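You operate a simulated robot arm through the tools that you are given. There is no shell and no other tool. Be economical: measure what you need, move in short steps, check, and stop when the job is done.

You are at the controls of a simulated robot arm. One attempt, no reset.

## Task
Put things in order on the jig bench top. At the end: the blue block is on the wide black tray; the tall silver block from the jig bench top stands where the white wax stood; the white wax stands where the silver pad stood; the silver pad stands where the blue block stood; whatever was shut is shut again. Leave all else as you found it, and nothing knocked over.

The check looks at the end state, three seconds after you hand in, the way a careful person would. Anything else that was tipped, shoved, dropped, spilled or broken makes it a failure.

## Robot
A 6-joint arm with a two-finger parallel gripper, fixed in place. Base frame: the origin is at the foot of the arm, x ahead of it, y to its left, z up; the work surface is at about z = 0.8. Readings come in m, degrees, newtons and seconds.
With the tool pointing down near the work surface it reaches from about 0.26 to 0.68 m from the base axis. Its first joint turns from -66.0 to 66.0 degrees. Payload 2.9 kg.
The tool frame sits at the grasp point between the pads (the TCP): z along the fingers, y along the line on which they close. The tips reach 0.03 m beyond it. Largest opening 0.11 m; finger width 0.02, thickness 0.01; the body of the gripper, 0.048 by 0.112 m, starts 0.055 m behind the TCP.
Orientation is that of the tool frame in the base frame, as a unit quaternion [x, y, z, w]. With the fingers straight down and closing along the base's y, the tool's x points along the base's -x, its y along +y and its z along -z.

## Interface
- The arm moves only by the tool servo_tool. Its argument "moves" is a list of rows, each a list of 6 numbers: the shift along the tool's x, y, z in m, then the turn, a rotation vector about the tool's x, y, z in degrees. In form: [[dx, dy, dz, wx, wy, wz], ...]. A call has 1 to 10 rows; each row shifts and turns the commanded pose from where the row before left it, along the tool's axes as they then stand. "fingers" is the gripper command, from -1 (fully open) to 1 (shut), values between in proportion, set as the call begins (left out, the last holds). Each row takes 0.2 s and may step no farther than 0.05 m and 8.6 degrees from the row before; otherwise, or with a gripper value out of range, the whole call is refused. Where a pose cannot be reached the arm comes as near as it can. A force on the tool above 40 N (or 10 N above the force at the start of the call, whichever is more), or a blocked arm, ends the call early, and 0.2 s more pass. The fingers move at their own pace (about 0.108 m/s each) and stop on an object; they squeeze with about 27 N. The grip force told is the motor's: it shows also when the fingers shut on nothing. Time passes only in rows, and 0.2 s behind the last, so rows that do not move let the fingers close. The reply holds the time, the measured pose of the TCP, the force on the tool along the base axes, the opening and the grip force, in the units named above and with some noise, and new pictures: "show" is both (left out), scene, wrist or none.
- Cameras (640 x 400 px; columns grow to the right, rows downward): "scene" is fixed at [0.0781, 0.4727, 1.3733]; the picture's right is [-0.32, -0.95, 0.00], its down [-0.74, 0.25, -0.63] and it looks along [0.60, -0.20, -0.78] (base axes); focal length 346 px, centre (320, 200). "wrist" rides on the gripper at [0.072, 0.017, -0.103] in the tool frame; the picture's right is [-0.23, 0.97, 0.00], its down [-0.76, -0.18, -0.62] and it looks along [-0.61, -0.14, 0.78] (tool axes); focal length 222 px, centre (320, 200). There is no depth. A picture from a camera that has moved, and an enlarged one, comes with that camera's place and axes in the base frame and with its lens. The place of the scene camera against the robot may be out by one fixed shift of up to 0.025 m in any direction.
- enlarge(camera, box): a new picture of the part [left, top, right, bottom] of that camera's present view, enlarged. No time passes.
- hand_in(): hands the job in; it is judged then, once.

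Go step by step. Nothing tells you positions but the pictures and the camera data: compare them with the known pose of the tool, close in by small moves and look again before you grip or let go. The budget is 120 turns and 200 pictures, counting those below and the enlarged ones. Unless the task says otherwise, let go and move clear before handing in, and close with one line.

The tools are called by a JSON object that holds its "method" and its "body". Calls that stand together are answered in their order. servo_tool: Moves the arm, as the interface text tells. Its arguments: {"type":"object","properties":{"moves":{"type":"array"},"fingers":{"type":"number"},"show":{"type":"string","enum":["both","scene","wrist","none"]}},"required":["moves"]} The other tools are called the same way: enlarge (camera, box) takes an enlarged picture of a part of a camera's view; hand_in () hands the job in.

At the start:

```text
time_s: 0.0
position: [0.375, 0.2183, 1.0363]
ee_rot: [0.001, 1.0, 0.0, 0.0]
force: [-0.5, 0.6, 0.5]
gripper_width: 0.1104
gripper_force: 0.1
```

scene: 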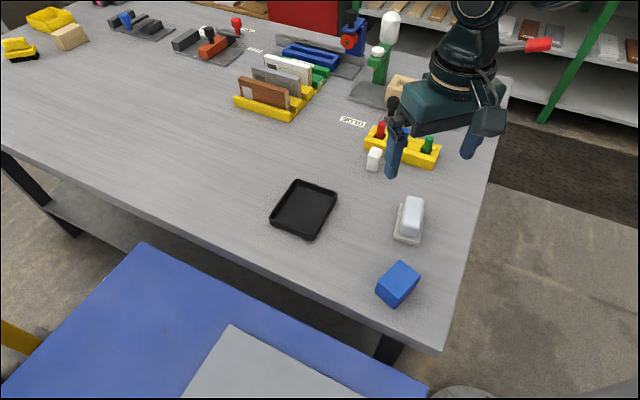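
wrist: 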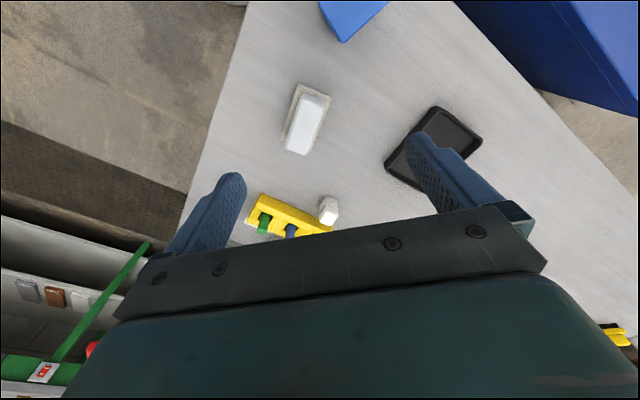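

I see a black tray, a blue block, a white item on a pad, a small white item beside a yellow rack, and several fixtures farther away. I'll enlarge the views to identify each one.

{"method": "enlarge", "body": {"camera": "scene", "box": [340, 100, 480, 320]}}

{"method": "enlarge", "body": {"camera": "scene", "box": [220, 0, 440, 130]}}

{"method": "enlarge", "body": {"camera": "scene", "box": [0, 0, 260, 130]}}

{"method": "enlarge", "body": {"camera": "wrist", "box": [220, 60, 500, 240]}}

```text
1.82 times, centred on (410, 210) of scene
camera zoom: at [0.0781, 0.4727, 1.3733], right [-0.32, -0.95, 0.0], down [-0.74, 0.25, -0.63], along [0.6, -0.2, -0.78], focal length 629 px, centre (156, 182)
```

zoom: 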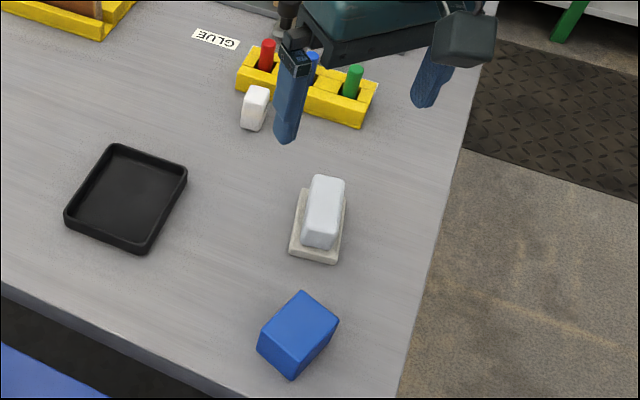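

```text
2.91 times, centred on (330, 65) of scene
camera zoom: at [0.0781, 0.4727, 1.3733], right [-0.32, -0.95, 0.0], down [-0.74, 0.25, -0.63], along [0.6, -0.2, -0.78], focal length 1007 px, centre (291, 593)
```

zoom: 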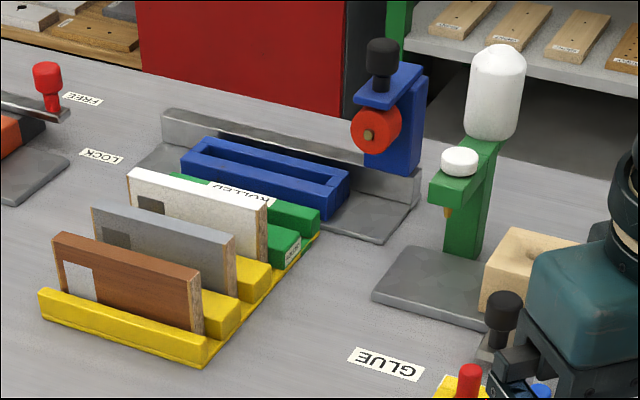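

```text
2.46 times, centred on (130, 65) of scene
camera zoom: at [0.0781, 0.4727, 1.3733], right [-0.32, -0.95, 0.0], down [-0.74, 0.25, -0.63], along [0.6, -0.2, -0.78], focal length 852 px, centre (788, 532)
```

zoom: 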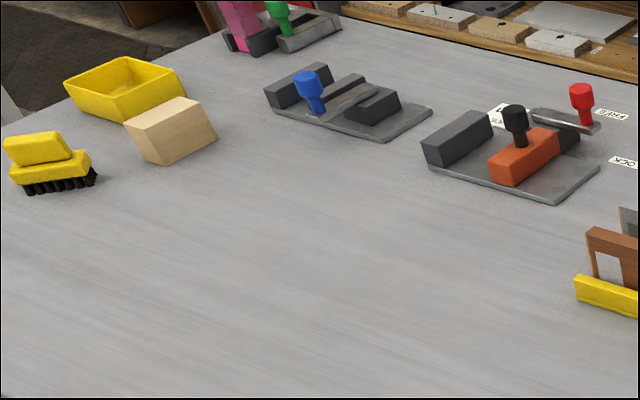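

```text
2.22 times, centred on (360, 150) of wrist
camera zoom: at [0.3037, 0.2356, 1.1396], right [0.23, 0.97, 0.0], down [0.76, -0.18, 0.62], along [0.61, -0.14, -0.78], focal length 494 px, centre (231, 311)
```

zoom: 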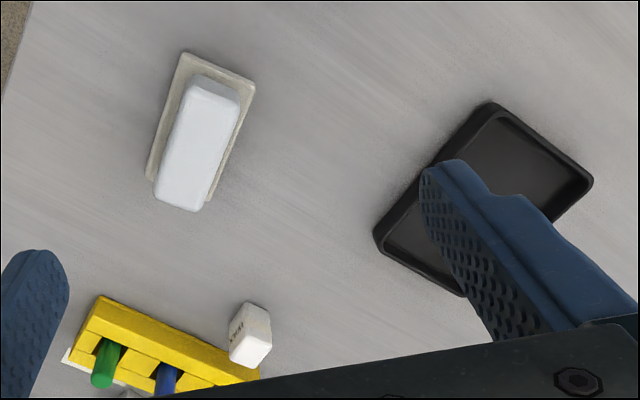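

The wax (labelled) stands by the yellow marker rack at about (0.586, 0.175). A silver block seems to sit on the pale pad at about (0.40, 0.18), with the blue block at about (0.284, 0.263) and the black tray at about (0.506, 0.368). I'll move back to get a better look.

{"method": "servo_tool", "body": {"moves": [[0.04, 0.02, -0.02, 0, 0, 0], [0.04, 0.02, -0.02, 0, 0, 0], [0, 0, 0, 0, 0, 0]], "fingers": -1}}

```text
time_s: 0.8
position: [0.2953, 0.258, 1.0759]
ee_rot: [0.0, 1.0, 0.0, 0.0]
force: [-0.2, -0.3, 0.1]
gripper_width: 0.1103
gripper_force: 0.1
camera wrist: at [0.2243, 0.2761, 1.1785], right [0.23, 0.97, 0.0], down [0.76, -0.18, 0.62], along [0.61, -0.14, -0.78], focal length 222 px, centre (320, 200)
```

scene: 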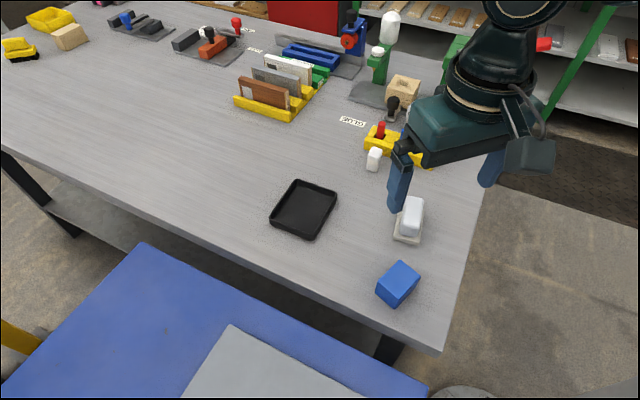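
wrist: 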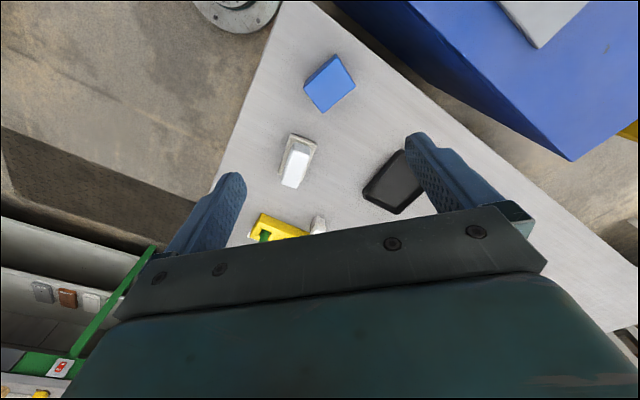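

{"method": "enlarge", "body": {"camera": "wrist", "box": [240, 40, 440, 240]}}

{"method": "enlarge", "body": {"camera": "scene", "box": [340, 180, 480, 320]}}

{"method": "enlarge", "body": {"camera": "scene", "box": [340, 70, 450, 180]}}

```text
2.00 times, centred on (340, 140) of wrist
camera zoom: at [0.2243, 0.2761, 1.1785], right [0.23, 0.97, 0.0], down [0.76, -0.18, 0.62], along [0.61, -0.14, -0.78], focal length 444 px, centre (280, 320)
```

zoom: 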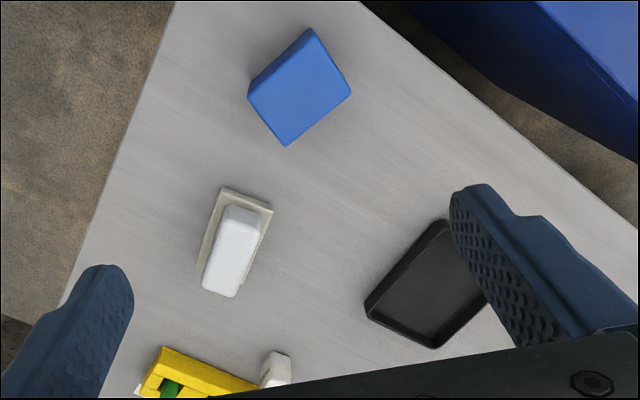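

```text
2.86 times, centred on (410, 250) of scene
camera zoom: at [0.0781, 0.4727, 1.3733], right [-0.32, -0.95, 0.0], down [-0.74, 0.25, -0.63], along [0.6, -0.2, -0.78], focal length 989 px, centre (63, 57)
```

zoom: 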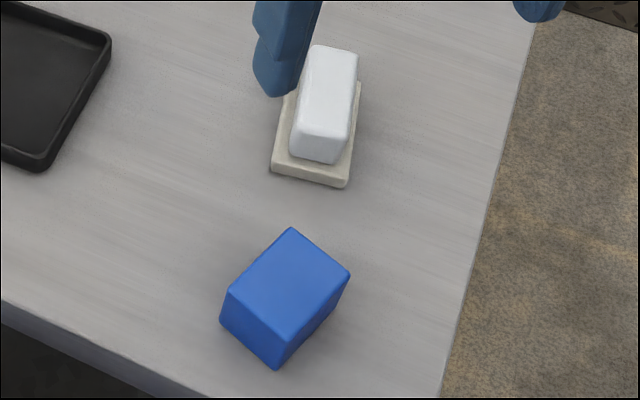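

```text
3.64 times, centred on (395, 125) of scene
camera zoom: at [0.0781, 0.4727, 1.3733], right [-0.32, -0.95, 0.0], down [-0.74, 0.25, -0.63], along [0.6, -0.2, -0.78], focal length 1258 px, centre (47, 473)
```

zoom: 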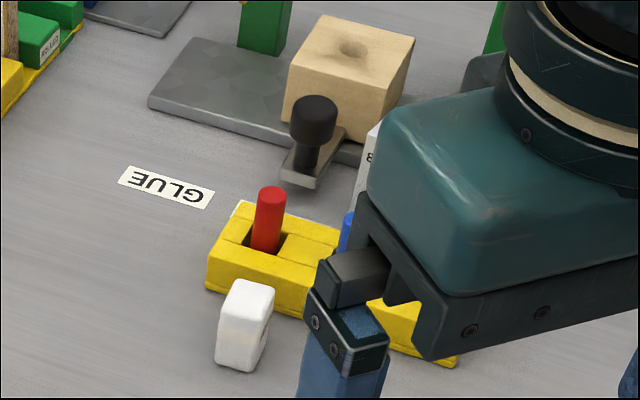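

The blue block's wrist fix is about (0.293, 0.274) with its top near z = 0.848. I'll go above it, turn by -27°, and check.

{"method": "servo_tool", "body": {"moves": [[0.0023, 0.016, 0.03, 0, 0, 0], [0, 0, 0.03, 0, 0, -6.75], [0, 0, 0.03, 0, 0, -6.75], [0, 0, 0.03, 0, 0, -6.75], [0, 0, 0.02, 0, 0, -6.75], [0, 0, 0, 0, 0, 0]]}}

```text
time_s: 2.2
position: [0.293, 0.2717, 0.9341]
ee_rot: [-0.234, 0.972, 0.0, -0.001]
force: [0.6, 0.3, -0.2]
gripper_width: 0.1099
gripper_force: 0.1
camera wrist: at [0.2219, 0.2552, 1.038], right [-0.24, 0.97, 0.0], down [0.76, 0.19, 0.62], along [0.6, 0.15, -0.78], focal length 222 px, centre (320, 200)
```

scene: 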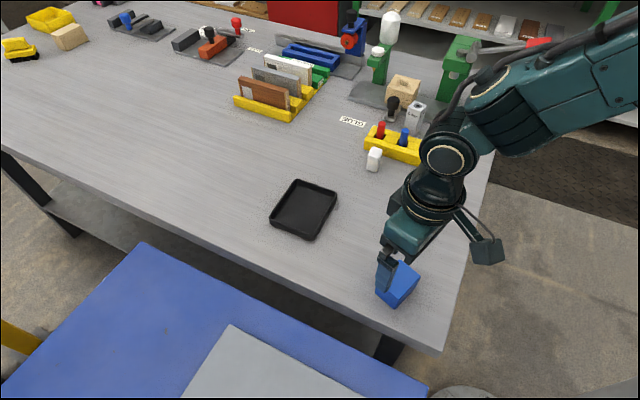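
wrist: 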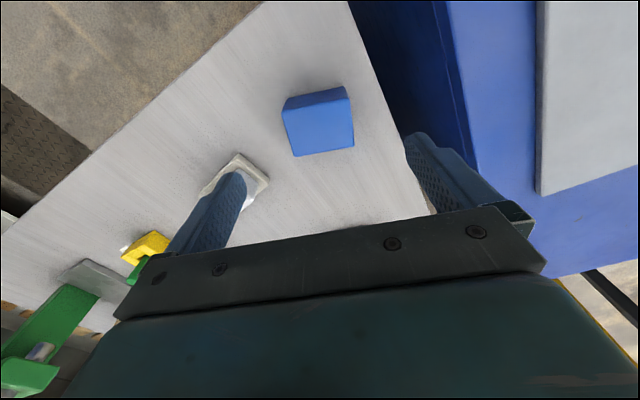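

The gripper is well placed over the blue block. There is also another labelled grey object near the wood block that I should check. I'm doing a small correction and taking a closer look.

{"method": "enlarge", "body": {"camera": "scene", "box": [330, 70, 470, 180]}}

{"method": "servo_tool", "body": {"moves": [[0.0045, 0.0023, 0.03, 0, 0, 4], [0, 0, 0.03, 0, 0, 0], [0, 0, 0.03, 0, 0, 0], [0, 0, 0, 0, 0, 0]]}}

```text
3.64 times, centred on (400, 125) of scene
camera zoom: at [0.0781, 0.4727, 1.3733], right [-0.32, -0.95, 0.0], down [-0.74, 0.25, -0.63], along [0.6, -0.2, -0.78], focal length 1258 px, centre (29, 473)
```

zoom: 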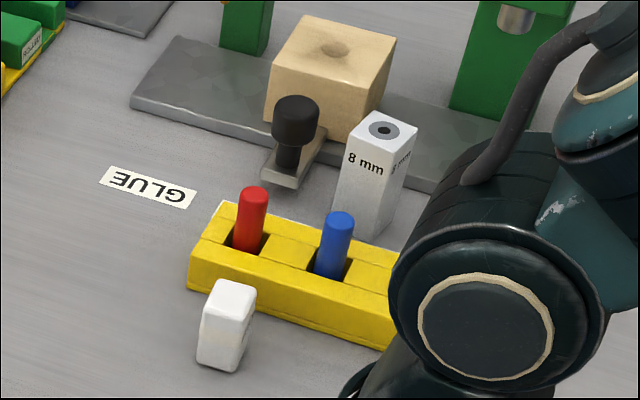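

```text
time_s: 3.2
position: [0.2854, 0.2735, 0.8436]
ee_rot: [-0.199, 0.98, 0.001, 0.0]
force: [0.3, 0.1, -0.7]
gripper_width: 0.1101
gripper_force: 0.0
camera wrist: at [0.2148, 0.261, 0.9469], right [-0.17, 0.99, 0.0], down [0.77, 0.13, 0.62], along [0.61, 0.11, -0.78], focal length 222 px, centre (320, 200)
```

scene: 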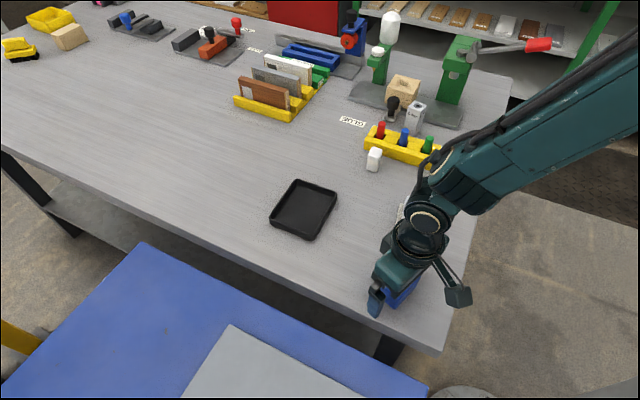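
wrist: 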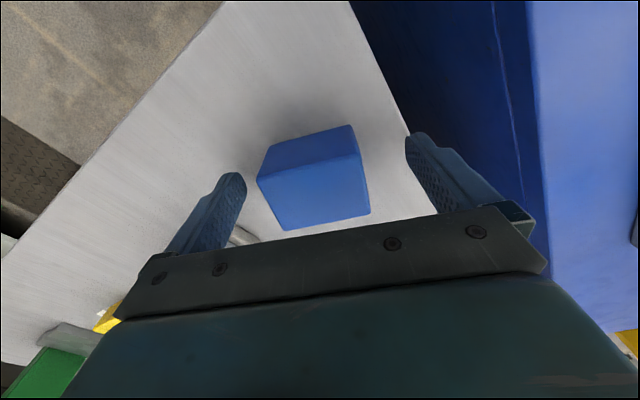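

The blue block's centre is at about (0.289, 0.2725). I'll nudge 4 mm, lower slightly, and close.

{"method": "servo_tool", "body": {"moves": [[-0.0037, -0.0016, 0.003, 0, 0, -1.5], [0, 0, 0, 0, 0, 0]], "fingers": -1, "show": "none"}}

{"method": "servo_tool", "body": {"moves": [[0, 0, 0, 0, 0, 0], [0, 0, 0, 0, 0, 0], [0, 0, 0, 0, 0, 0]], "fingers": 1, "show": "wrist"}}

```text
time_s: 3.8
position: [0.2908, 0.2735, 0.8427]
ee_rot: [-0.212, 0.977, 0.0, 0.0]
force: [-0.3, -0.2, -0.1]
gripper_width: 0.1102
gripper_force: 0.0
```

```text
time_s: 4.6
position: [0.2899, 0.2736, 0.8415]
ee_rot: [-0.212, 0.977, 0.0, 0.0]
force: [0.2, -0.2, 0.3]
gripper_width: 0.0596
gripper_force: 26.9
camera wrist: at [0.219, 0.2594, 0.9457], right [-0.2, 0.98, 0.0], down [0.77, 0.15, 0.62], along [0.61, 0.12, -0.78], focal length 222 px, centre (320, 200)
```

wrist: 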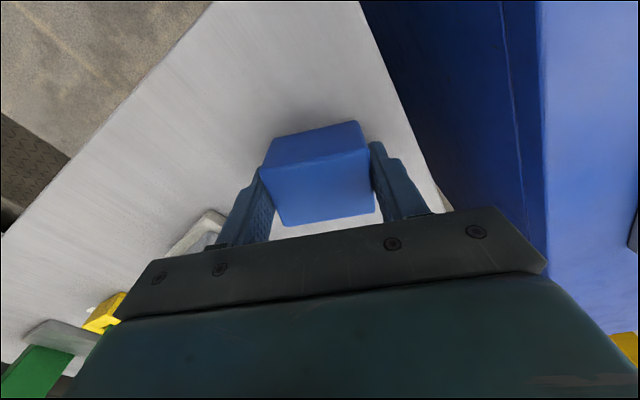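

The blue block is gripped; it stood at (0.290, 0.2735) with yaw about -24.5°. Next I'll lift it and carry it over the tray centre at about (0.510, 0.373).

{"method": "servo_tool", "body": {"moves": [[0, 0, -0.04, 0, 0, 0], [0, 0, -0.04, 0, 0, 0], [-0.04, 0, -0.03, 0, 0, 0], [-0.04, 0, 0, 0, 0, 0], [-0.04, 0, 0, 0, 0, 0], [-0.04, 0, 0, 0, 0, 0], [-0.04, 0, 0, 0, 0, 0], [-0.04, 0, 0, 0, 0, -6.8], [0, 0, 0, 0, 0, -6.8], [0, 0, 0, 0, 0, -6.8]]}}

{"method": "enlarge", "body": {"camera": "scene", "box": [340, 70, 480, 260]}}

```text
time_s: 6.8
position: [0.51, 0.3732, 0.952]
ee_rot: [-0.382, 0.924, 0.0, 0.0]
force: [0.4, -0.5, -1.1]
gripper_width: 0.0595
gripper_force: 27.0
camera wrist: at [0.4487, 0.335, 1.056], right [-0.53, 0.85, 0.0], down [0.66, 0.41, 0.62], along [0.53, 0.33, -0.78], focal length 222 px, centre (320, 200)
```

scene: 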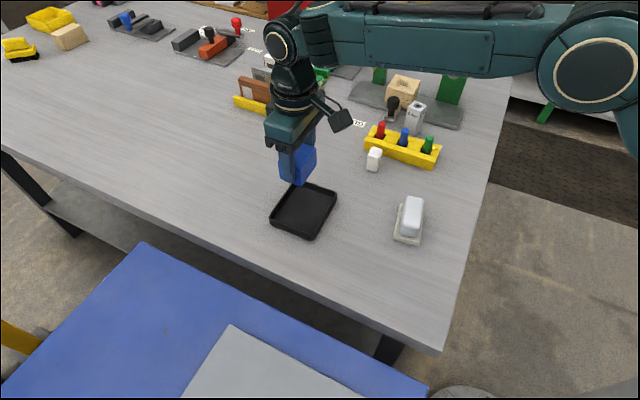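
wrist: 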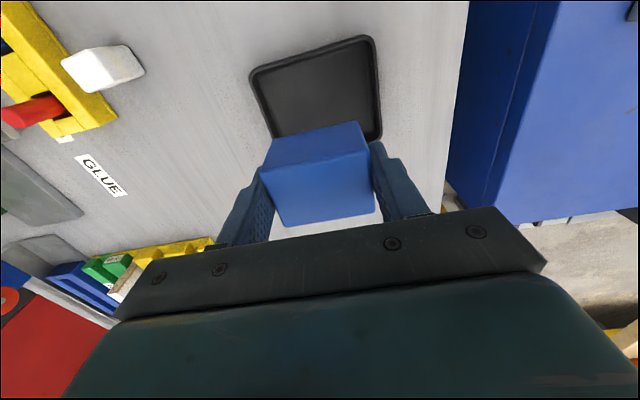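

```text
2.11 times, centred on (410, 165) of scene
camera zoom: at [0.0781, 0.4727, 1.3733], right [-0.32, -0.95, 0.0], down [-0.74, 0.25, -0.63], along [0.6, -0.2, -0.78], focal length 729 px, centre (130, 274)
```

zoom: 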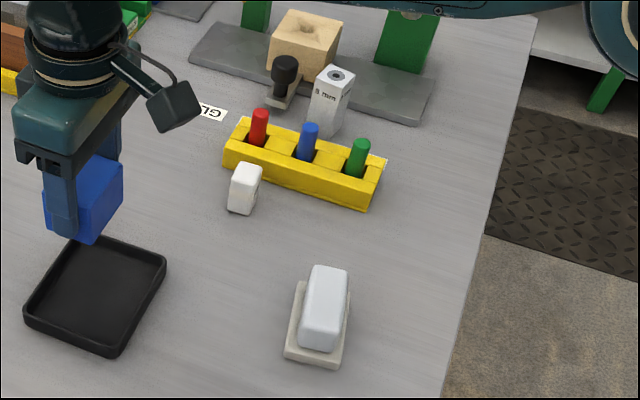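

The tray corners confirm a centre of about (0.510, 0.374), so the block is centred. Now I'll lower it.

{"method": "servo_tool", "body": {"moves": [[0, 0, 0.04, 0, 0, 0], [0, 0, 0.04, 0, 0, 0], [0, 0, 0.018, 0, 0, 0], [0, 0, 0.004, 0, 0, 0], [0, 0, 0.002, 0, 0, 0]]}}

```text
time_s: 8.0
position: [0.5089, 0.374, 0.8487]
ee_rot: [-0.381, 0.924, 0.0, 0.001]
force: [-0.3, 0.2, -2.3]
gripper_width: 0.0597
gripper_force: 27.0
camera wrist: at [0.4471, 0.3356, 0.9524], right [-0.53, 0.85, 0.0], down [0.66, 0.41, 0.62], along [0.53, 0.33, -0.78], focal length 222 px, centre (320, 200)
```

scene: 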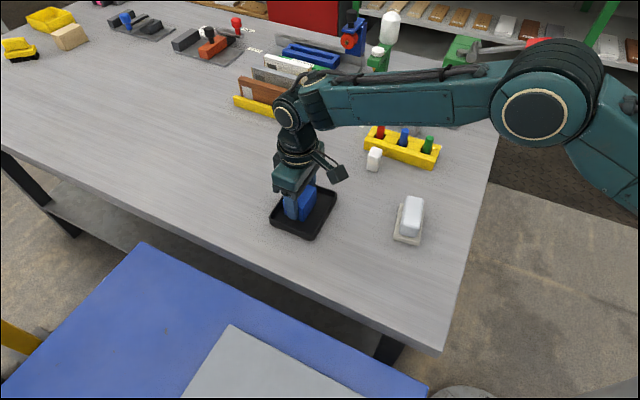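
wrist: 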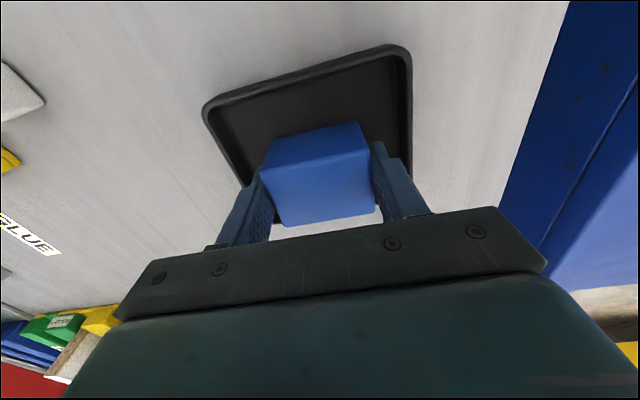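

{"method": "servo_tool", "body": {"moves": [[0, 0, 0.0015, 0, 0, 0], [0, 0, 0.0015, 0, 0, 0]], "show": "none"}}

```text
time_s: 8.6
position: [0.5098, 0.374, 0.847]
ee_rot: [-0.381, 0.925, 0.0, -0.001]
force: [-0.5, -0.7, -0.8]
gripper_width: 0.0595
gripper_force: 27.0
```

{"method": "servo_tool", "body": {"moves": [[0, 0, 0.0015, 0, 0, 0], [0, 0, 0, 0, 0, 0]], "show": "none"}}

```text
time_s: 9.2
position: [0.5094, 0.3743, 0.8467]
ee_rot: [-0.382, 0.924, 0.0, 0.0]
force: [-2.6, -1.6, 7.6]
gripper_width: 0.0597
gripper_force: 27.2
```

The block has touched the tray floor. I'll open part way and lift straight up.

{"method": "servo_tool", "body": {"moves": [[0, 0, 0, 0, 0, 0], [0, 0, 0, 0, 0, 0], [0, 0, -0.03, 0, 0, 0], [0, 0, -0.05, 0, 0, 0], [0, 0, -0.05, 0, 0, 0], [0, 0, -0.03, 0, 0, 0]], "fingers": -0.5}}

```text
time_s: 10.6
position: [0.5098, 0.3728, 1.0069]
ee_rot: [-0.382, 0.924, -0.001, -0.001]
force: [-0.3, -0.6, 0.5]
gripper_width: 0.0823
gripper_force: 0.0
camera wrist: at [0.4481, 0.3341, 1.1088], right [-0.53, 0.85, 0.0], down [0.67, 0.41, 0.62], along [0.53, 0.33, -0.78], focal length 222 px, centre (320, 200)
```

scene: 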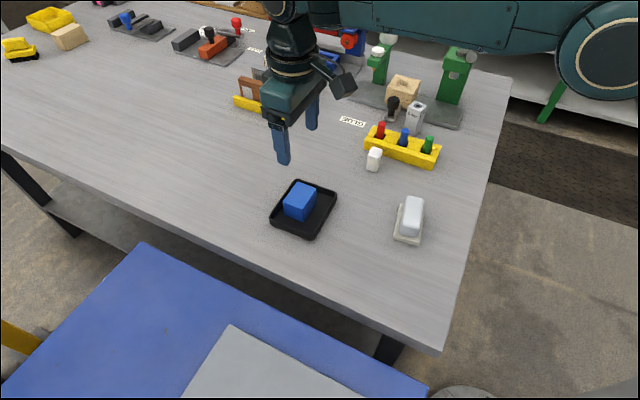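
wrist: 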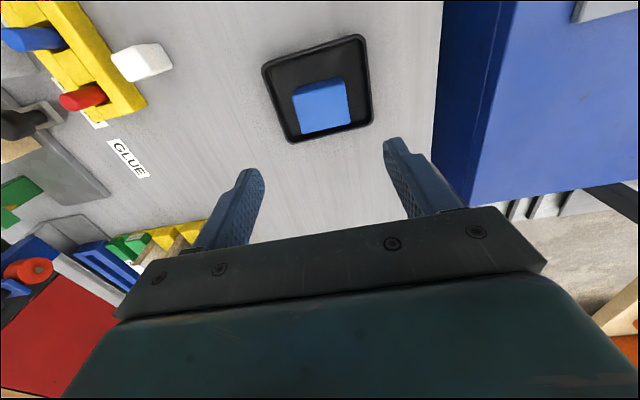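

The blue block sits in the tray. Next I'll inspect the wax, the pad and the 8 mm block with the wrist camera.

{"method": "servo_tool", "body": {"moves": [[0.04, -0.009, 0, 0, 0, 0], [0.04, -0.009, 0, 0, 0, 0], [0.04, -0.009, 0, 0, 0, 0], [0.04, -0.009, 0, 0, 0, 0], [0.04, -0.009, 0, 0, 0, 2], [0, 0, 0, 0, 0, 8.6], [0, 0, 0, 0, 0, 8.6], [0, 0, 0, 0, 0, 8.6], [0, 0, 0, 0, 0, 8.6], [0, 0, 0, 0, 0, 8.6]], "fingers": -1, "show": "wrist"}}

{"method": "enlarge", "body": {"camera": "wrist", "box": [220, 60, 420, 250]}}

```text
time_s: 12.8
position: [0.3994, 0.2, 1.005]
ee_rot: [0.002, 1.0, 0.0, -0.001]
force: [-0.1, -0.4, 0.2]
gripper_width: 0.1099
gripper_force: 0.1
camera wrist: at [0.3285, 0.2178, 1.1085], right [0.23, 0.97, 0.0], down [0.76, -0.18, 0.62], along [0.61, -0.14, -0.78], focal length 222 px, centre (320, 200)
```

wrist: 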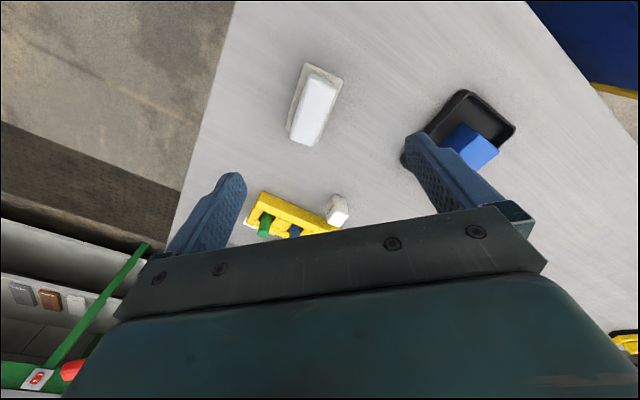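

```text
2.11 times, centred on (320, 155) of wrist
camera zoom: at [0.3285, 0.2178, 1.1085], right [0.23, 0.97, 0.0], down [0.76, -0.18, 0.62], along [0.61, -0.14, -0.78], focal length 468 px, centre (320, 295)
```

zoom: 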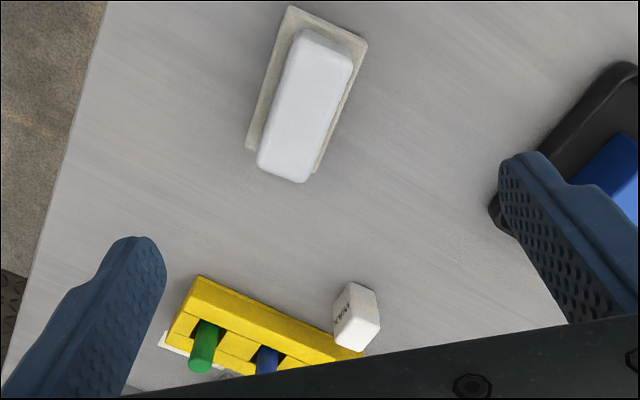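

{"method": "enlarge", "body": {"camera": "wrist", "box": [310, 180, 370, 230]}}

{"method": "enlarge", "body": {"camera": "scene", "box": [355, 85, 445, 180]}}

{"method": "enlarge", "body": {"camera": "wrist", "box": [270, 50, 360, 160]}}

```text
8.00 times, centred on (340, 205) of wrist
camera zoom: at [0.3285, 0.2178, 1.1085], right [0.23, 0.97, 0.0], down [0.76, -0.18, 0.62], along [0.61, -0.14, -0.78], focal length 1777 px, centre (160, 160)
```

zoom: 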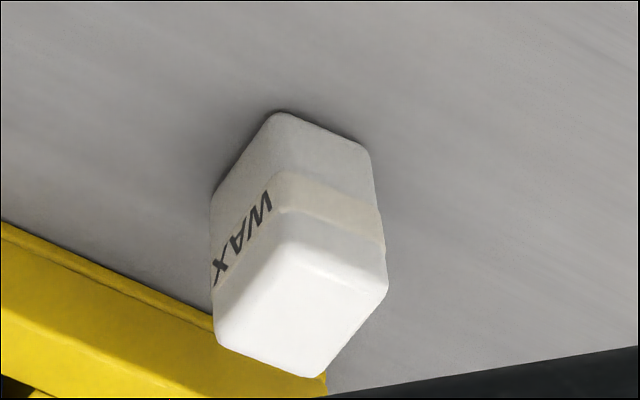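

```text
4.21 times, centred on (400, 132) of scene
camera zoom: at [0.0781, 0.4727, 1.3733], right [-0.32, -0.95, 0.0], down [-0.74, 0.25, -0.63], along [0.6, -0.2, -0.78], focal length 1457 px, centre (-17, 484)
```

zoom: 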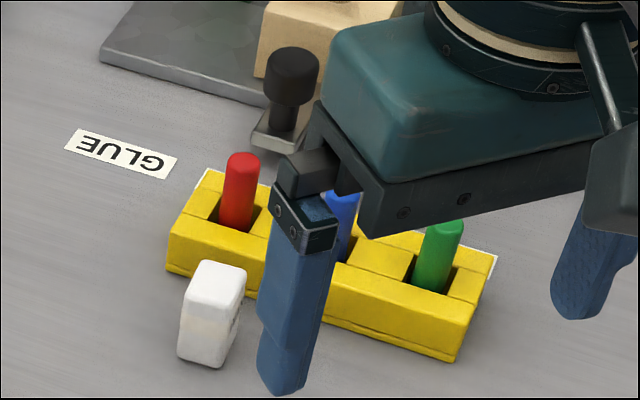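

```text
3.64 times, centred on (315, 105) of wrist
camera zoom: at [0.3285, 0.2178, 1.1085], right [0.23, 0.97, 0.0], down [0.76, -0.18, 0.62], along [0.61, -0.14, -0.78], focal length 808 px, centre (338, 546)
```

zoom: 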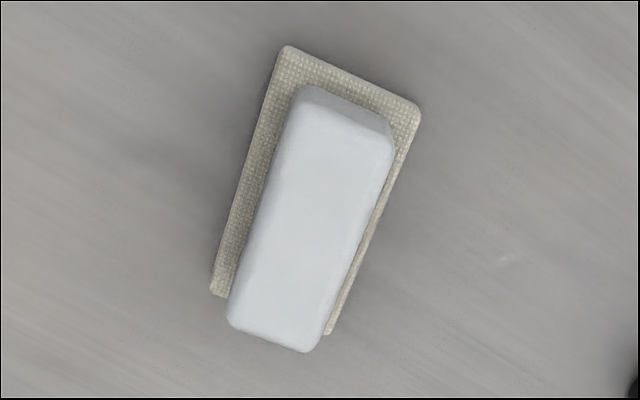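

The small item is clearly the WAX. The "silver pad" looks like a textured pad with a silver handle on it, and the tall silver block is likely the "8 mm" one at about (0.67, 0.04). I'll go and look at its surroundings.

{"method": "servo_tool", "body": {"moves": [[-0.03, -0.035, -0.011, 0, 0, 0], [-0.03, -0.035, -0.011, 0, 0, 0], [-0.03, -0.035, -0.011, 0, 0, 0], [-0.03, -0.035, -0.011, 0, 0, 0], [0, 0, 0, 0, 0, 0]], "show": "wrist"}}

{"method": "enlarge", "body": {"camera": "wrist", "box": [240, 80, 420, 230]}}

```text
time_s: 14.0
position: [0.521, 0.0577, 1.0496]
ee_rot: [0.001, 1.0, 0.0, 0.0]
force: [0.5, -0.4, 0.2]
gripper_width: 0.11
gripper_force: 0.2
camera wrist: at [0.4496, 0.0756, 1.1532], right [0.23, 0.97, 0.0], down [0.76, -0.18, 0.62], along [0.61, -0.14, -0.78], focal length 222 px, centre (320, 200)
```

wrist: 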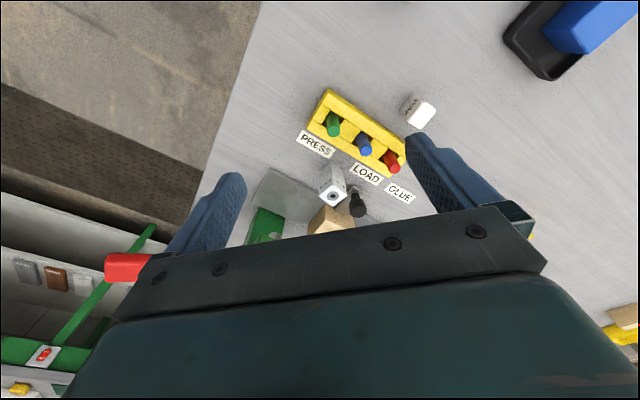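

```text
2.67 times, centred on (330, 155) of wrist
camera zoom: at [0.4496, 0.0756, 1.1532], right [0.23, 0.97, 0.0], down [0.76, -0.18, 0.62], along [0.61, -0.14, -0.78], focal length 592 px, centre (293, 320)
```

zoom: 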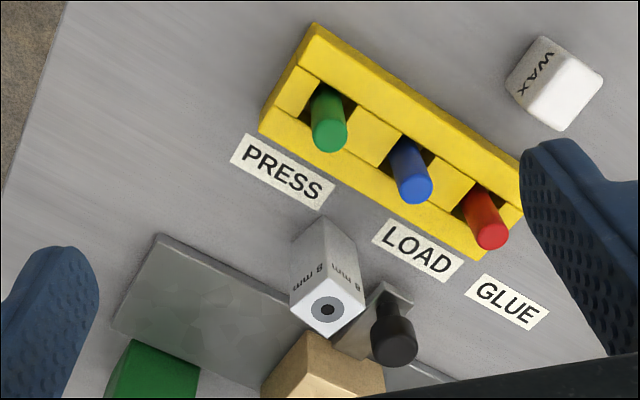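

The 8 mm block stands free on the bench at about (0.656, 0.049), with room around it. First the pad: its centre is (0.411, 0.189) at yaw about 35°. I'll go above it.

{"method": "servo_tool", "body": {"moves": [[0.0275, 0.0328, 0.01, 0, 0, 0], [0.0275, 0.0328, 0.01, 0, 0, 0], [0.0275, 0.0328, 0.01, 0, 0, 0], [0.0275, 0.0328, 0.01, 0, 0, 0], [0, 0, 0.02, 0, 0, 6.9], [0, 0, 0.02, 0, 0, 6.9], [0, 0, 0.02, 0, 0, 6.9], [0, 0, 0.01, 0, 0, 6.9], [0, 0, 0, 0, 0, 6.9], [0, 0, 0, 0, 0, 0]]}}

{"method": "enlarge", "body": {"camera": "wrist", "box": [220, 80, 420, 240]}}

```text
time_s: 16.2
position: [0.4102, 0.1927, 0.9382]
ee_rot: [0.298, 0.955, 0.0, 0.0]
force: [0.1, 0.2, 0.9]
gripper_width: 0.1101
gripper_force: 0.1
camera wrist: at [0.3608, 0.2475, 1.0423], right [0.74, 0.67, 0.0], down [0.53, -0.58, 0.62], along [0.42, -0.46, -0.78], focal length 222 px, centre (320, 200)
```

scene: 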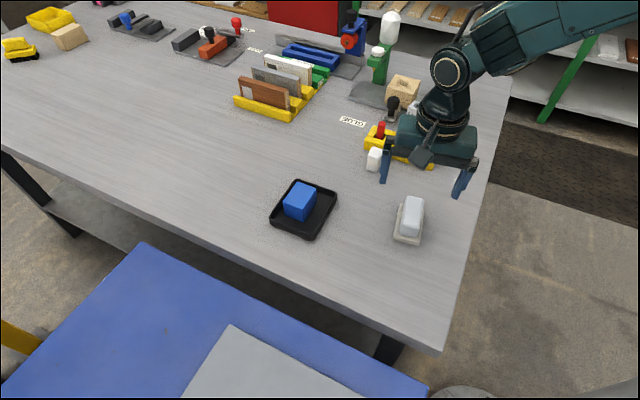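
wrist: 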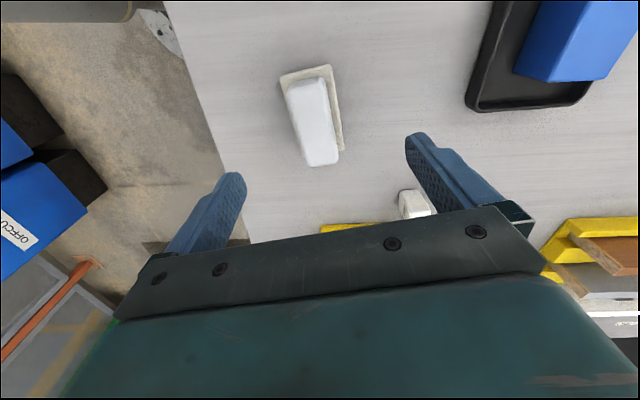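

```text
2.50 times, centred on (320, 160) of wrist
camera zoom: at [0.3608, 0.2475, 1.0423], right [0.74, 0.67, 0.0], down [0.53, -0.58, 0.62], along [0.42, -0.46, -0.78], focal length 555 px, centre (320, 300)
```

zoom: 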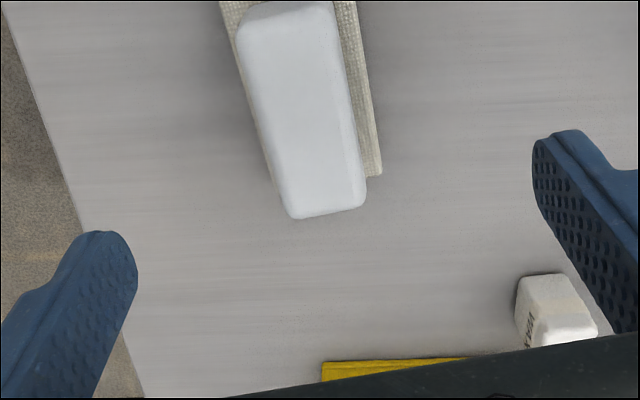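

The pad's pose is confirmed at (0.411, 0.189) with yaw about 36°. I'll lower over the handle and close gently.

{"method": "servo_tool", "body": {"moves": [[-0.003, -0.0025, 0.03, 0, 0, 1.2], [0, 0, 0.03, 0, 0, 0], [0, 0, 0.025, 0, 0, 0], [0, 0, 0.01, 0, 0, 0], [0, 0, 0, 0, 0, 0]], "fingers": -0.5}}

{"method": "enlarge", "body": {"camera": "scene", "box": [360, 150, 480, 260]}}

```text
time_s: 17.4
position: [0.4097, 0.1872, 0.8445]
ee_rot: [0.307, 0.952, -0.001, 0.0]
force: [-0.1, 0.3, 0.6]
gripper_width: 0.0824
gripper_force: 0.1
camera wrist: at [0.3634, 0.2449, 0.9477], right [0.75, 0.66, 0.0], down [0.51, -0.59, 0.62], along [0.41, -0.47, -0.78], focal length 222 px, centre (320, 200)
```

scene: 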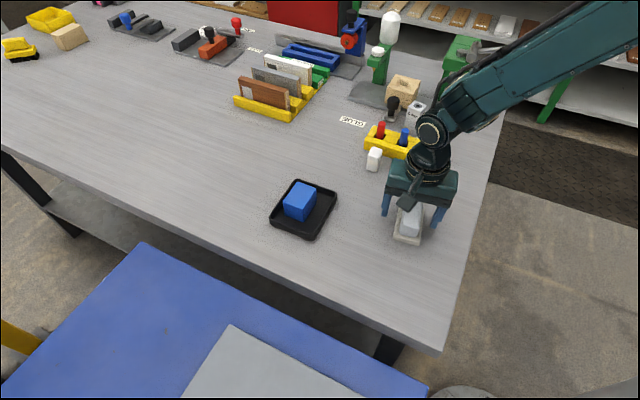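
wrist: 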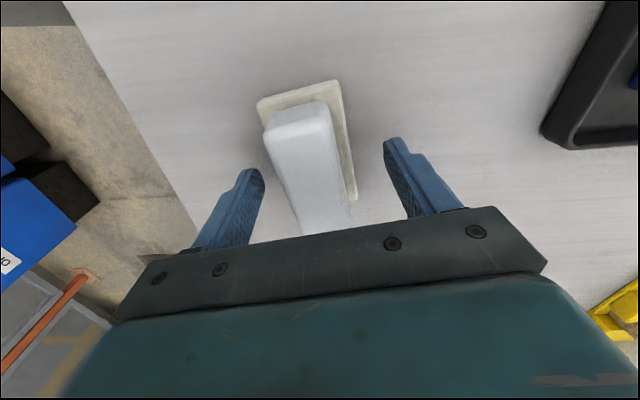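

```text
3.64 times, centred on (420, 205) of scene
camera zoom: at [0.0781, 0.4727, 1.3733], right [-0.32, -0.95, 0.0], down [-0.74, 0.25, -0.63], along [0.6, -0.2, -0.78], focal length 1258 px, centre (-44, 182)
```

zoom: 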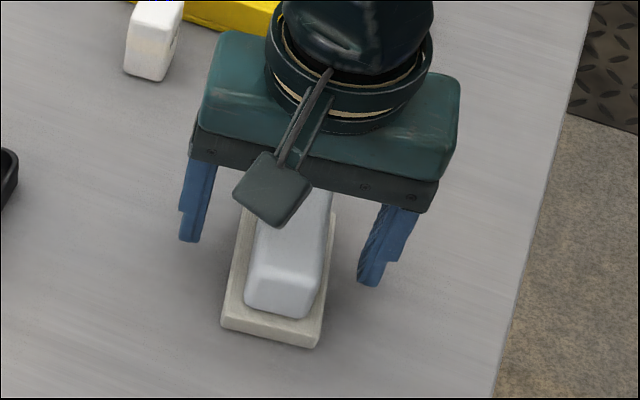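

{"method": "servo_tool", "body": {"moves": [[0, 0, 0, 0, 0, 0], [0, 0, 0, 0, 0, 0], [0, 0, 0, 0, 0, 0]], "fingers": 1, "show": "none"}}

{"method": "servo_tool", "body": {"moves": [[0, 0, -0.01, 0, 0, 0], [0, 0, -0.02, 0, 0, 0], [0, 0, -0.02, 0, 0, 0]]}}

```text
time_s: 18.2
position: [0.4099, 0.1885, 0.8442]
ee_rot: [0.307, 0.952, 0.0, 0.0]
force: [-0.9, -0.7, -0.2]
gripper_width: 0.0335
gripper_force: 27.1
```

```text
time_s: 19.0
position: [0.4128, 0.1883, 0.8929]
ee_rot: [0.306, 0.952, 0.0, 0.001]
force: [0.5, -0.2, -0.1]
gripper_width: 0.0335
gripper_force: 27.1
camera wrist: at [0.3648, 0.2444, 0.9975], right [0.75, 0.66, 0.0], down [0.51, -0.59, 0.62], along [0.41, -0.47, -0.78], focal length 222 px, centre (320, 200)
```

scene: 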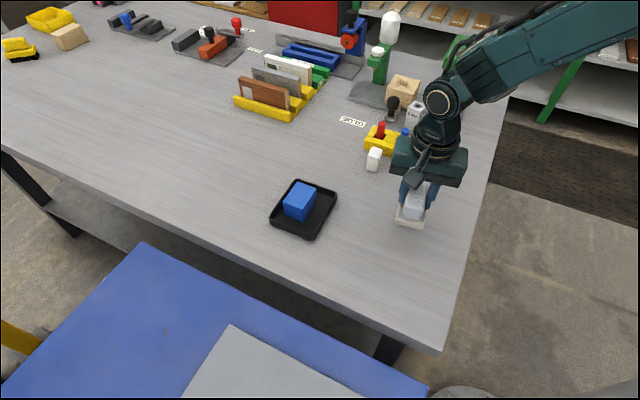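
wrist: 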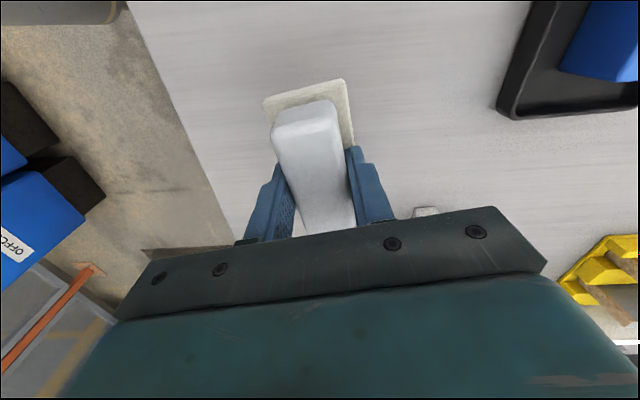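

The handle and pad lift together, so this is the single silver pad. Carrying it to the blue block's old place (0.290, 0.2735).

{"method": "servo_tool", "body": {"moves": [[0.0374, -0.0008, 0, 0, 0, 0], [0.0374, -0.0008, 0, 0, 0, 0], [0.0374, -0.0008, 0, 0, 0, 0], [0.0374, -0.0008, 0, 0, 0, 0], [0, 0, 0.02, 0, 0, 0], [0, 0, 0.02, 0, 0, 0], [0, 0, 0.004, 0, 0, 0]]}}

```text
time_s: 20.6
position: [0.2871, 0.2725, 0.8507]
ee_rot: [0.308, 0.951, 0.001, 0.001]
force: [-1.0, -0.5, -0.1]
gripper_width: 0.0337
gripper_force: 26.9
camera wrist: at [0.2398, 0.3296, 0.9533], right [0.75, 0.66, 0.0], down [0.51, -0.59, 0.62], along [0.41, -0.47, -0.78], focal length 222 px, centre (320, 200)
```

scene: 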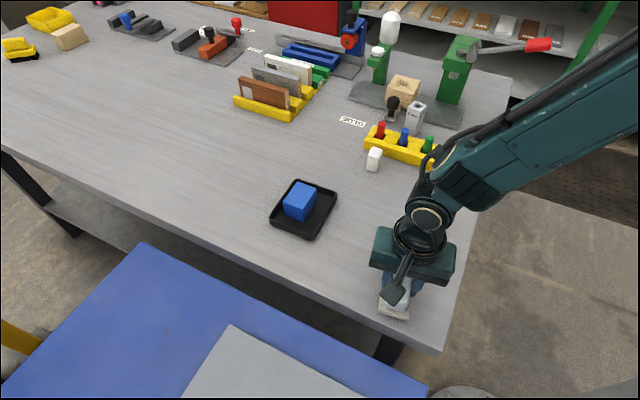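
wrist: 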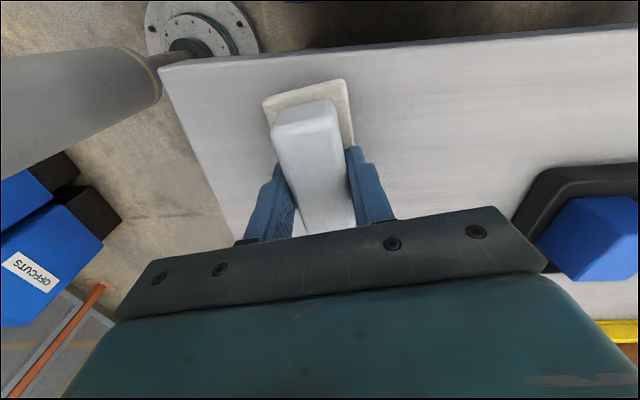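

{"method": "servo_tool", "body": {"moves": [[-0.0018, 0.0022, 0.003, 0, 0, 0], [0, 0, 0.002, 0, 0, 0], [0, 0, 0.0015, 0, 0, 0], [0, 0, 0, 0, 0, 0]], "show": "none"}}

```text
time_s: 21.6
position: [0.2909, 0.273, 0.8443]
ee_rot: [0.307, 0.952, 0.0, 0.001]
force: [-3.4, -2.7, 11.9]
gripper_width: 0.0337
gripper_force: 27.1
```

The pad is down. Release and rise.

{"method": "servo_tool", "body": {"moves": [[0, 0, -0.001, 0, 0, 0], [0, 0, 0, 0, 0, 0], [0, 0, -0.03, 0, 0, 0], [0, 0, -0.05, 0, 0, 0], [0, 0, -0.05, 0, 0, 0], [0, 0, -0.03, 0, 0, 0]], "fingers": -0.4}}

```text
time_s: 23.0
position: [0.2905, 0.2716, 1.0064]
ee_rot: [0.308, 0.952, 0.0, 0.001]
force: [-0.4, -1.5, 0.2]
gripper_width: 0.077
gripper_force: 0.0
camera wrist: at [0.243, 0.3289, 1.1096], right [0.75, 0.66, 0.0], down [0.51, -0.59, 0.62], along [0.41, -0.47, -0.78], focal length 222 px, centre (320, 200)
```

scene: 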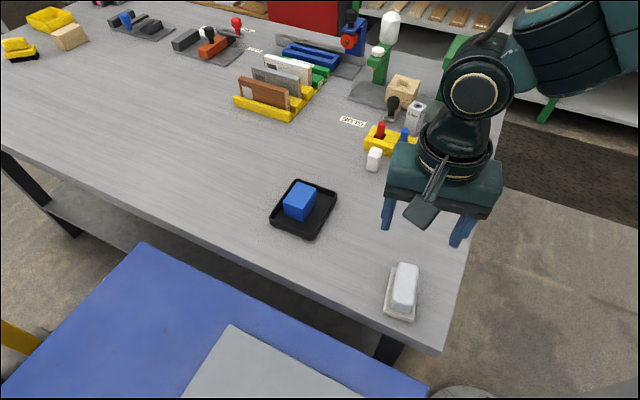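
wrist: 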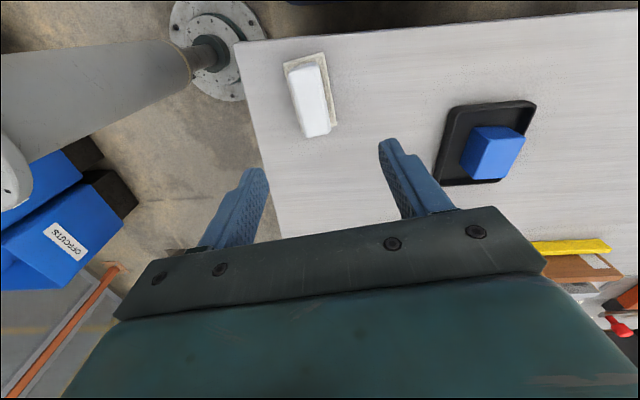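

The silver pad is in place. Next is the wax, at about (0.579, 0.190), where I'll close parallel to the rack (yaw 45°).

{"method": "servo_tool", "body": {"moves": [[-0.0402, 0.0148, 0.008, 0, 0, 0], [-0.0402, 0.0148, 0.008, 0, 0, 0], [-0.0402, 0.0148, 0.008, 0, 0, 0], [-0.0402, 0.0148, 0.008, 0, 0, 0], [-0.0402, 0.0148, 0.008, 0, 0, 0], [-0.0402, 0.0148, 0.008, 0, 0, 0], [-0.0402, 0.0148, 0, 0, 0, 4.5], [0, 0, 0, 0, 0, 4.5], [0, 0, 0, 0, 0, 0]]}}

{"method": "enlarge", "body": {"camera": "wrist", "box": [240, 60, 420, 230]}}

```text
time_s: 25.0
position: [0.5767, 0.1925, 0.9575]
ee_rot: [0.381, 0.924, 0.0, 0.0]
force: [0.1, 0.4, 1.0]
gripper_width: 0.0766
gripper_force: 0.1
camera wrist: at [0.5402, 0.2562, 1.0599], right [0.85, 0.53, 0.0], down [0.41, -0.66, 0.62], along [0.33, -0.53, -0.78], focal length 222 px, centre (320, 200)
```

scene: 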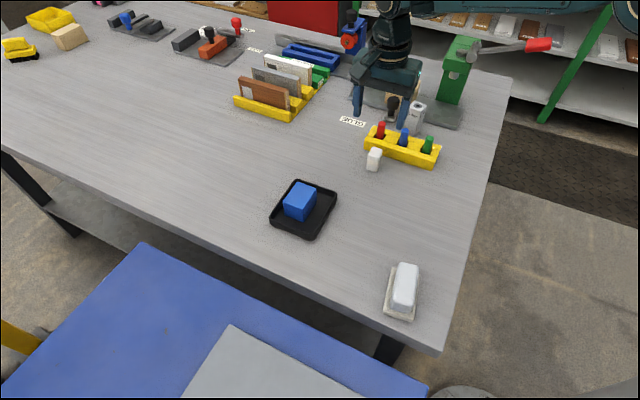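
wrist: 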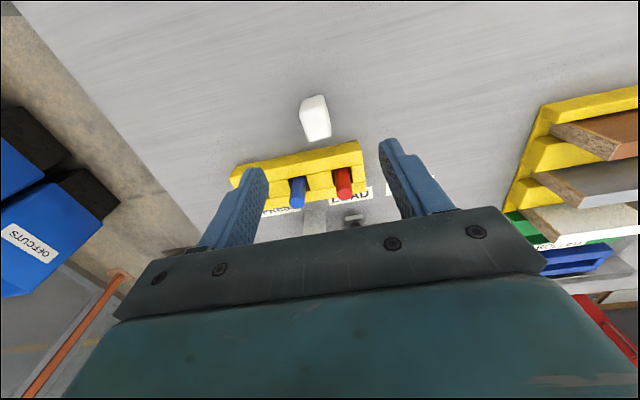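

```text
2.35 times, centred on (330, 145) of wrist
camera zoom: at [0.5402, 0.2562, 1.0599], right [0.85, 0.53, 0.0], down [0.41, -0.66, 0.62], along [0.33, -0.53, -0.78], focal length 523 px, centre (296, 329)
```

zoom: 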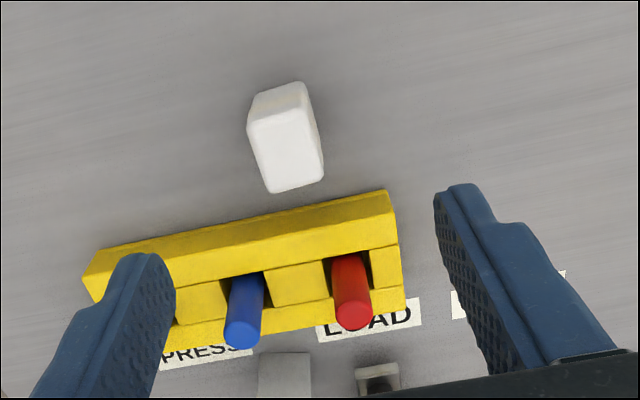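

The wax's centre is (0.580, 0.187), with its top near z = 0.841. I'll lower over it.

{"method": "servo_tool", "body": {"moves": [[-0.006, -0.0018, 0.03, 0, 0, 1], [0, 0, 0.04, 0, 0, 0], [0, 0, 0.03, 0, 0, 0], [0, 0, 0.019, 0, 0, 0], [0, 0, 0, 0, 0, 0]], "show": "both"}}

```text
time_s: 26.2
position: [0.5801, 0.1867, 0.8357]
ee_rot: [0.39, 0.921, 0.0, -0.001]
force: [-0.1, 0.0, 0.2]
gripper_width: 0.0772
gripper_force: 0.1
camera wrist: at [0.5431, 0.2516, 0.9393], right [0.86, 0.52, 0.0], down [0.4, -0.67, 0.62], along [0.32, -0.53, -0.78], focal length 222 px, centre (320, 200)
```

scene: 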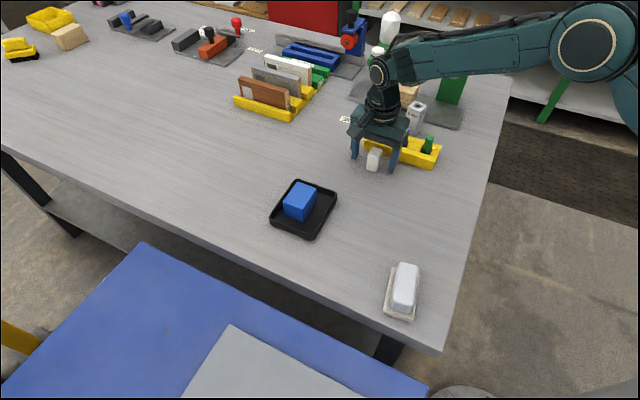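
wrist: 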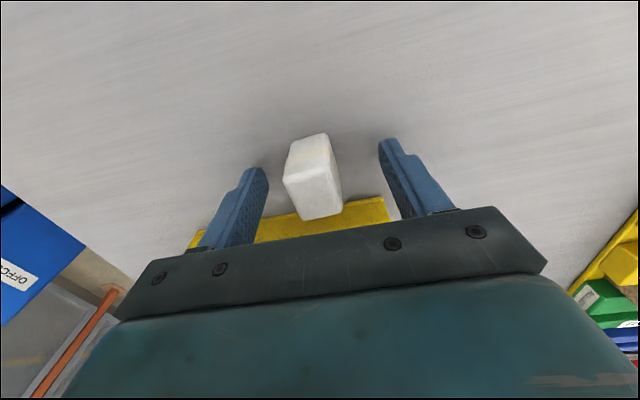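

{"method": "servo_tool", "body": {"moves": [[0, 0, 0, 0, 0, 0], [0, 0, 0, 0, 0, 0], [0, 0, 0, 0, 0, 0]], "fingers": 1, "show": "wrist"}}

```text
time_s: 27.0
position: [0.5813, 0.1874, 0.8367]
ee_rot: [0.389, 0.921, 0.0, 0.0]
force: [-0.9, 0.0, -1.1]
gripper_width: 0.0253
gripper_force: 26.3
camera wrist: at [0.543, 0.2516, 0.9396], right [0.86, 0.52, 0.0], down [0.4, -0.67, 0.62], along [0.32, -0.53, -0.78], focal length 222 px, centre (320, 200)
```

wrist: 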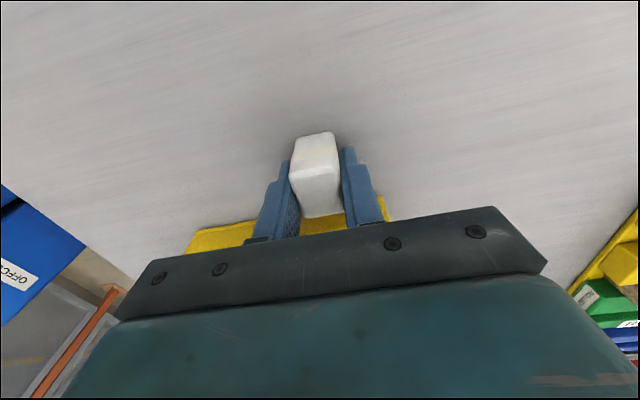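

The wax is held, centred. I'll lift it and carry it to the pad's old place (0.411, 0.189).

{"method": "servo_tool", "body": {"moves": [[0, 0, -0.03, 0, 0, 0], [0, 0, -0.04, 0, 0, 0], [0.0298, -0.0303, 0, 0, 0, 0], [0.0298, -0.0303, 0, 0, 0, 0], [0.0298, -0.0303, 0, 0, 0, 0], [0.0298, -0.0303, 0, 0, 0, 0], [0, 0, 0.03, 0, 0, 0], [0, 0, 0.03, 0, 0, 0], [0, 0, 0, 0, 0, 0]]}}

```text
time_s: 29.0
position: [0.4137, 0.1885, 0.8476]
ee_rot: [0.389, 0.921, 0.001, -0.001]
force: [0.4, 0.7, -0.7]
gripper_width: 0.0252
gripper_force: 27.0
camera wrist: at [0.3766, 0.2525, 0.9504], right [0.86, 0.52, 0.0], down [0.4, -0.67, 0.62], along [0.32, -0.53, -0.78], focal length 222 px, centre (320, 200)
```

scene: 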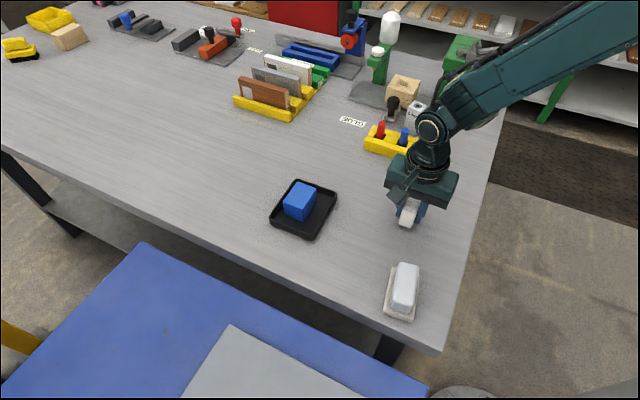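
wrist: 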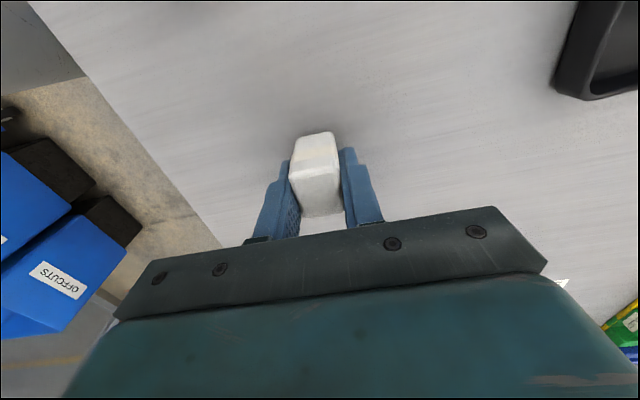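

{"method": "servo_tool", "body": {"moves": [[0.0017, -0.0018, 0.006, 0, 0, 0], [0, 0, 0.003, 0, 0, 0], [0, 0, 0.0015, 0, 0, 0], [0, 0, 0, 0, 0, 0]], "show": "none"}}

```text
time_s: 30.0
position: [0.4094, 0.1895, 0.8378]
ee_rot: [0.388, 0.922, 0.0, -0.001]
force: [0.0, -0.8, -0.8]
gripper_width: 0.0253
gripper_force: 27.3
```

{"method": "servo_tool", "body": {"moves": [[0, 0, 0.0012, 0, 0, 0], [0, 0, 0.0006, 0, 0, 0], [0, 0, 0, 0, 0, 0]], "show": "none"}}

```text
time_s: 30.8
position: [0.4108, 0.1882, 0.8359]
ee_rot: [0.389, 0.921, 0.001, 0.001]
force: [-4.0, -3.0, 18.4]
gripper_width: 0.0253
gripper_force: 27.7
```

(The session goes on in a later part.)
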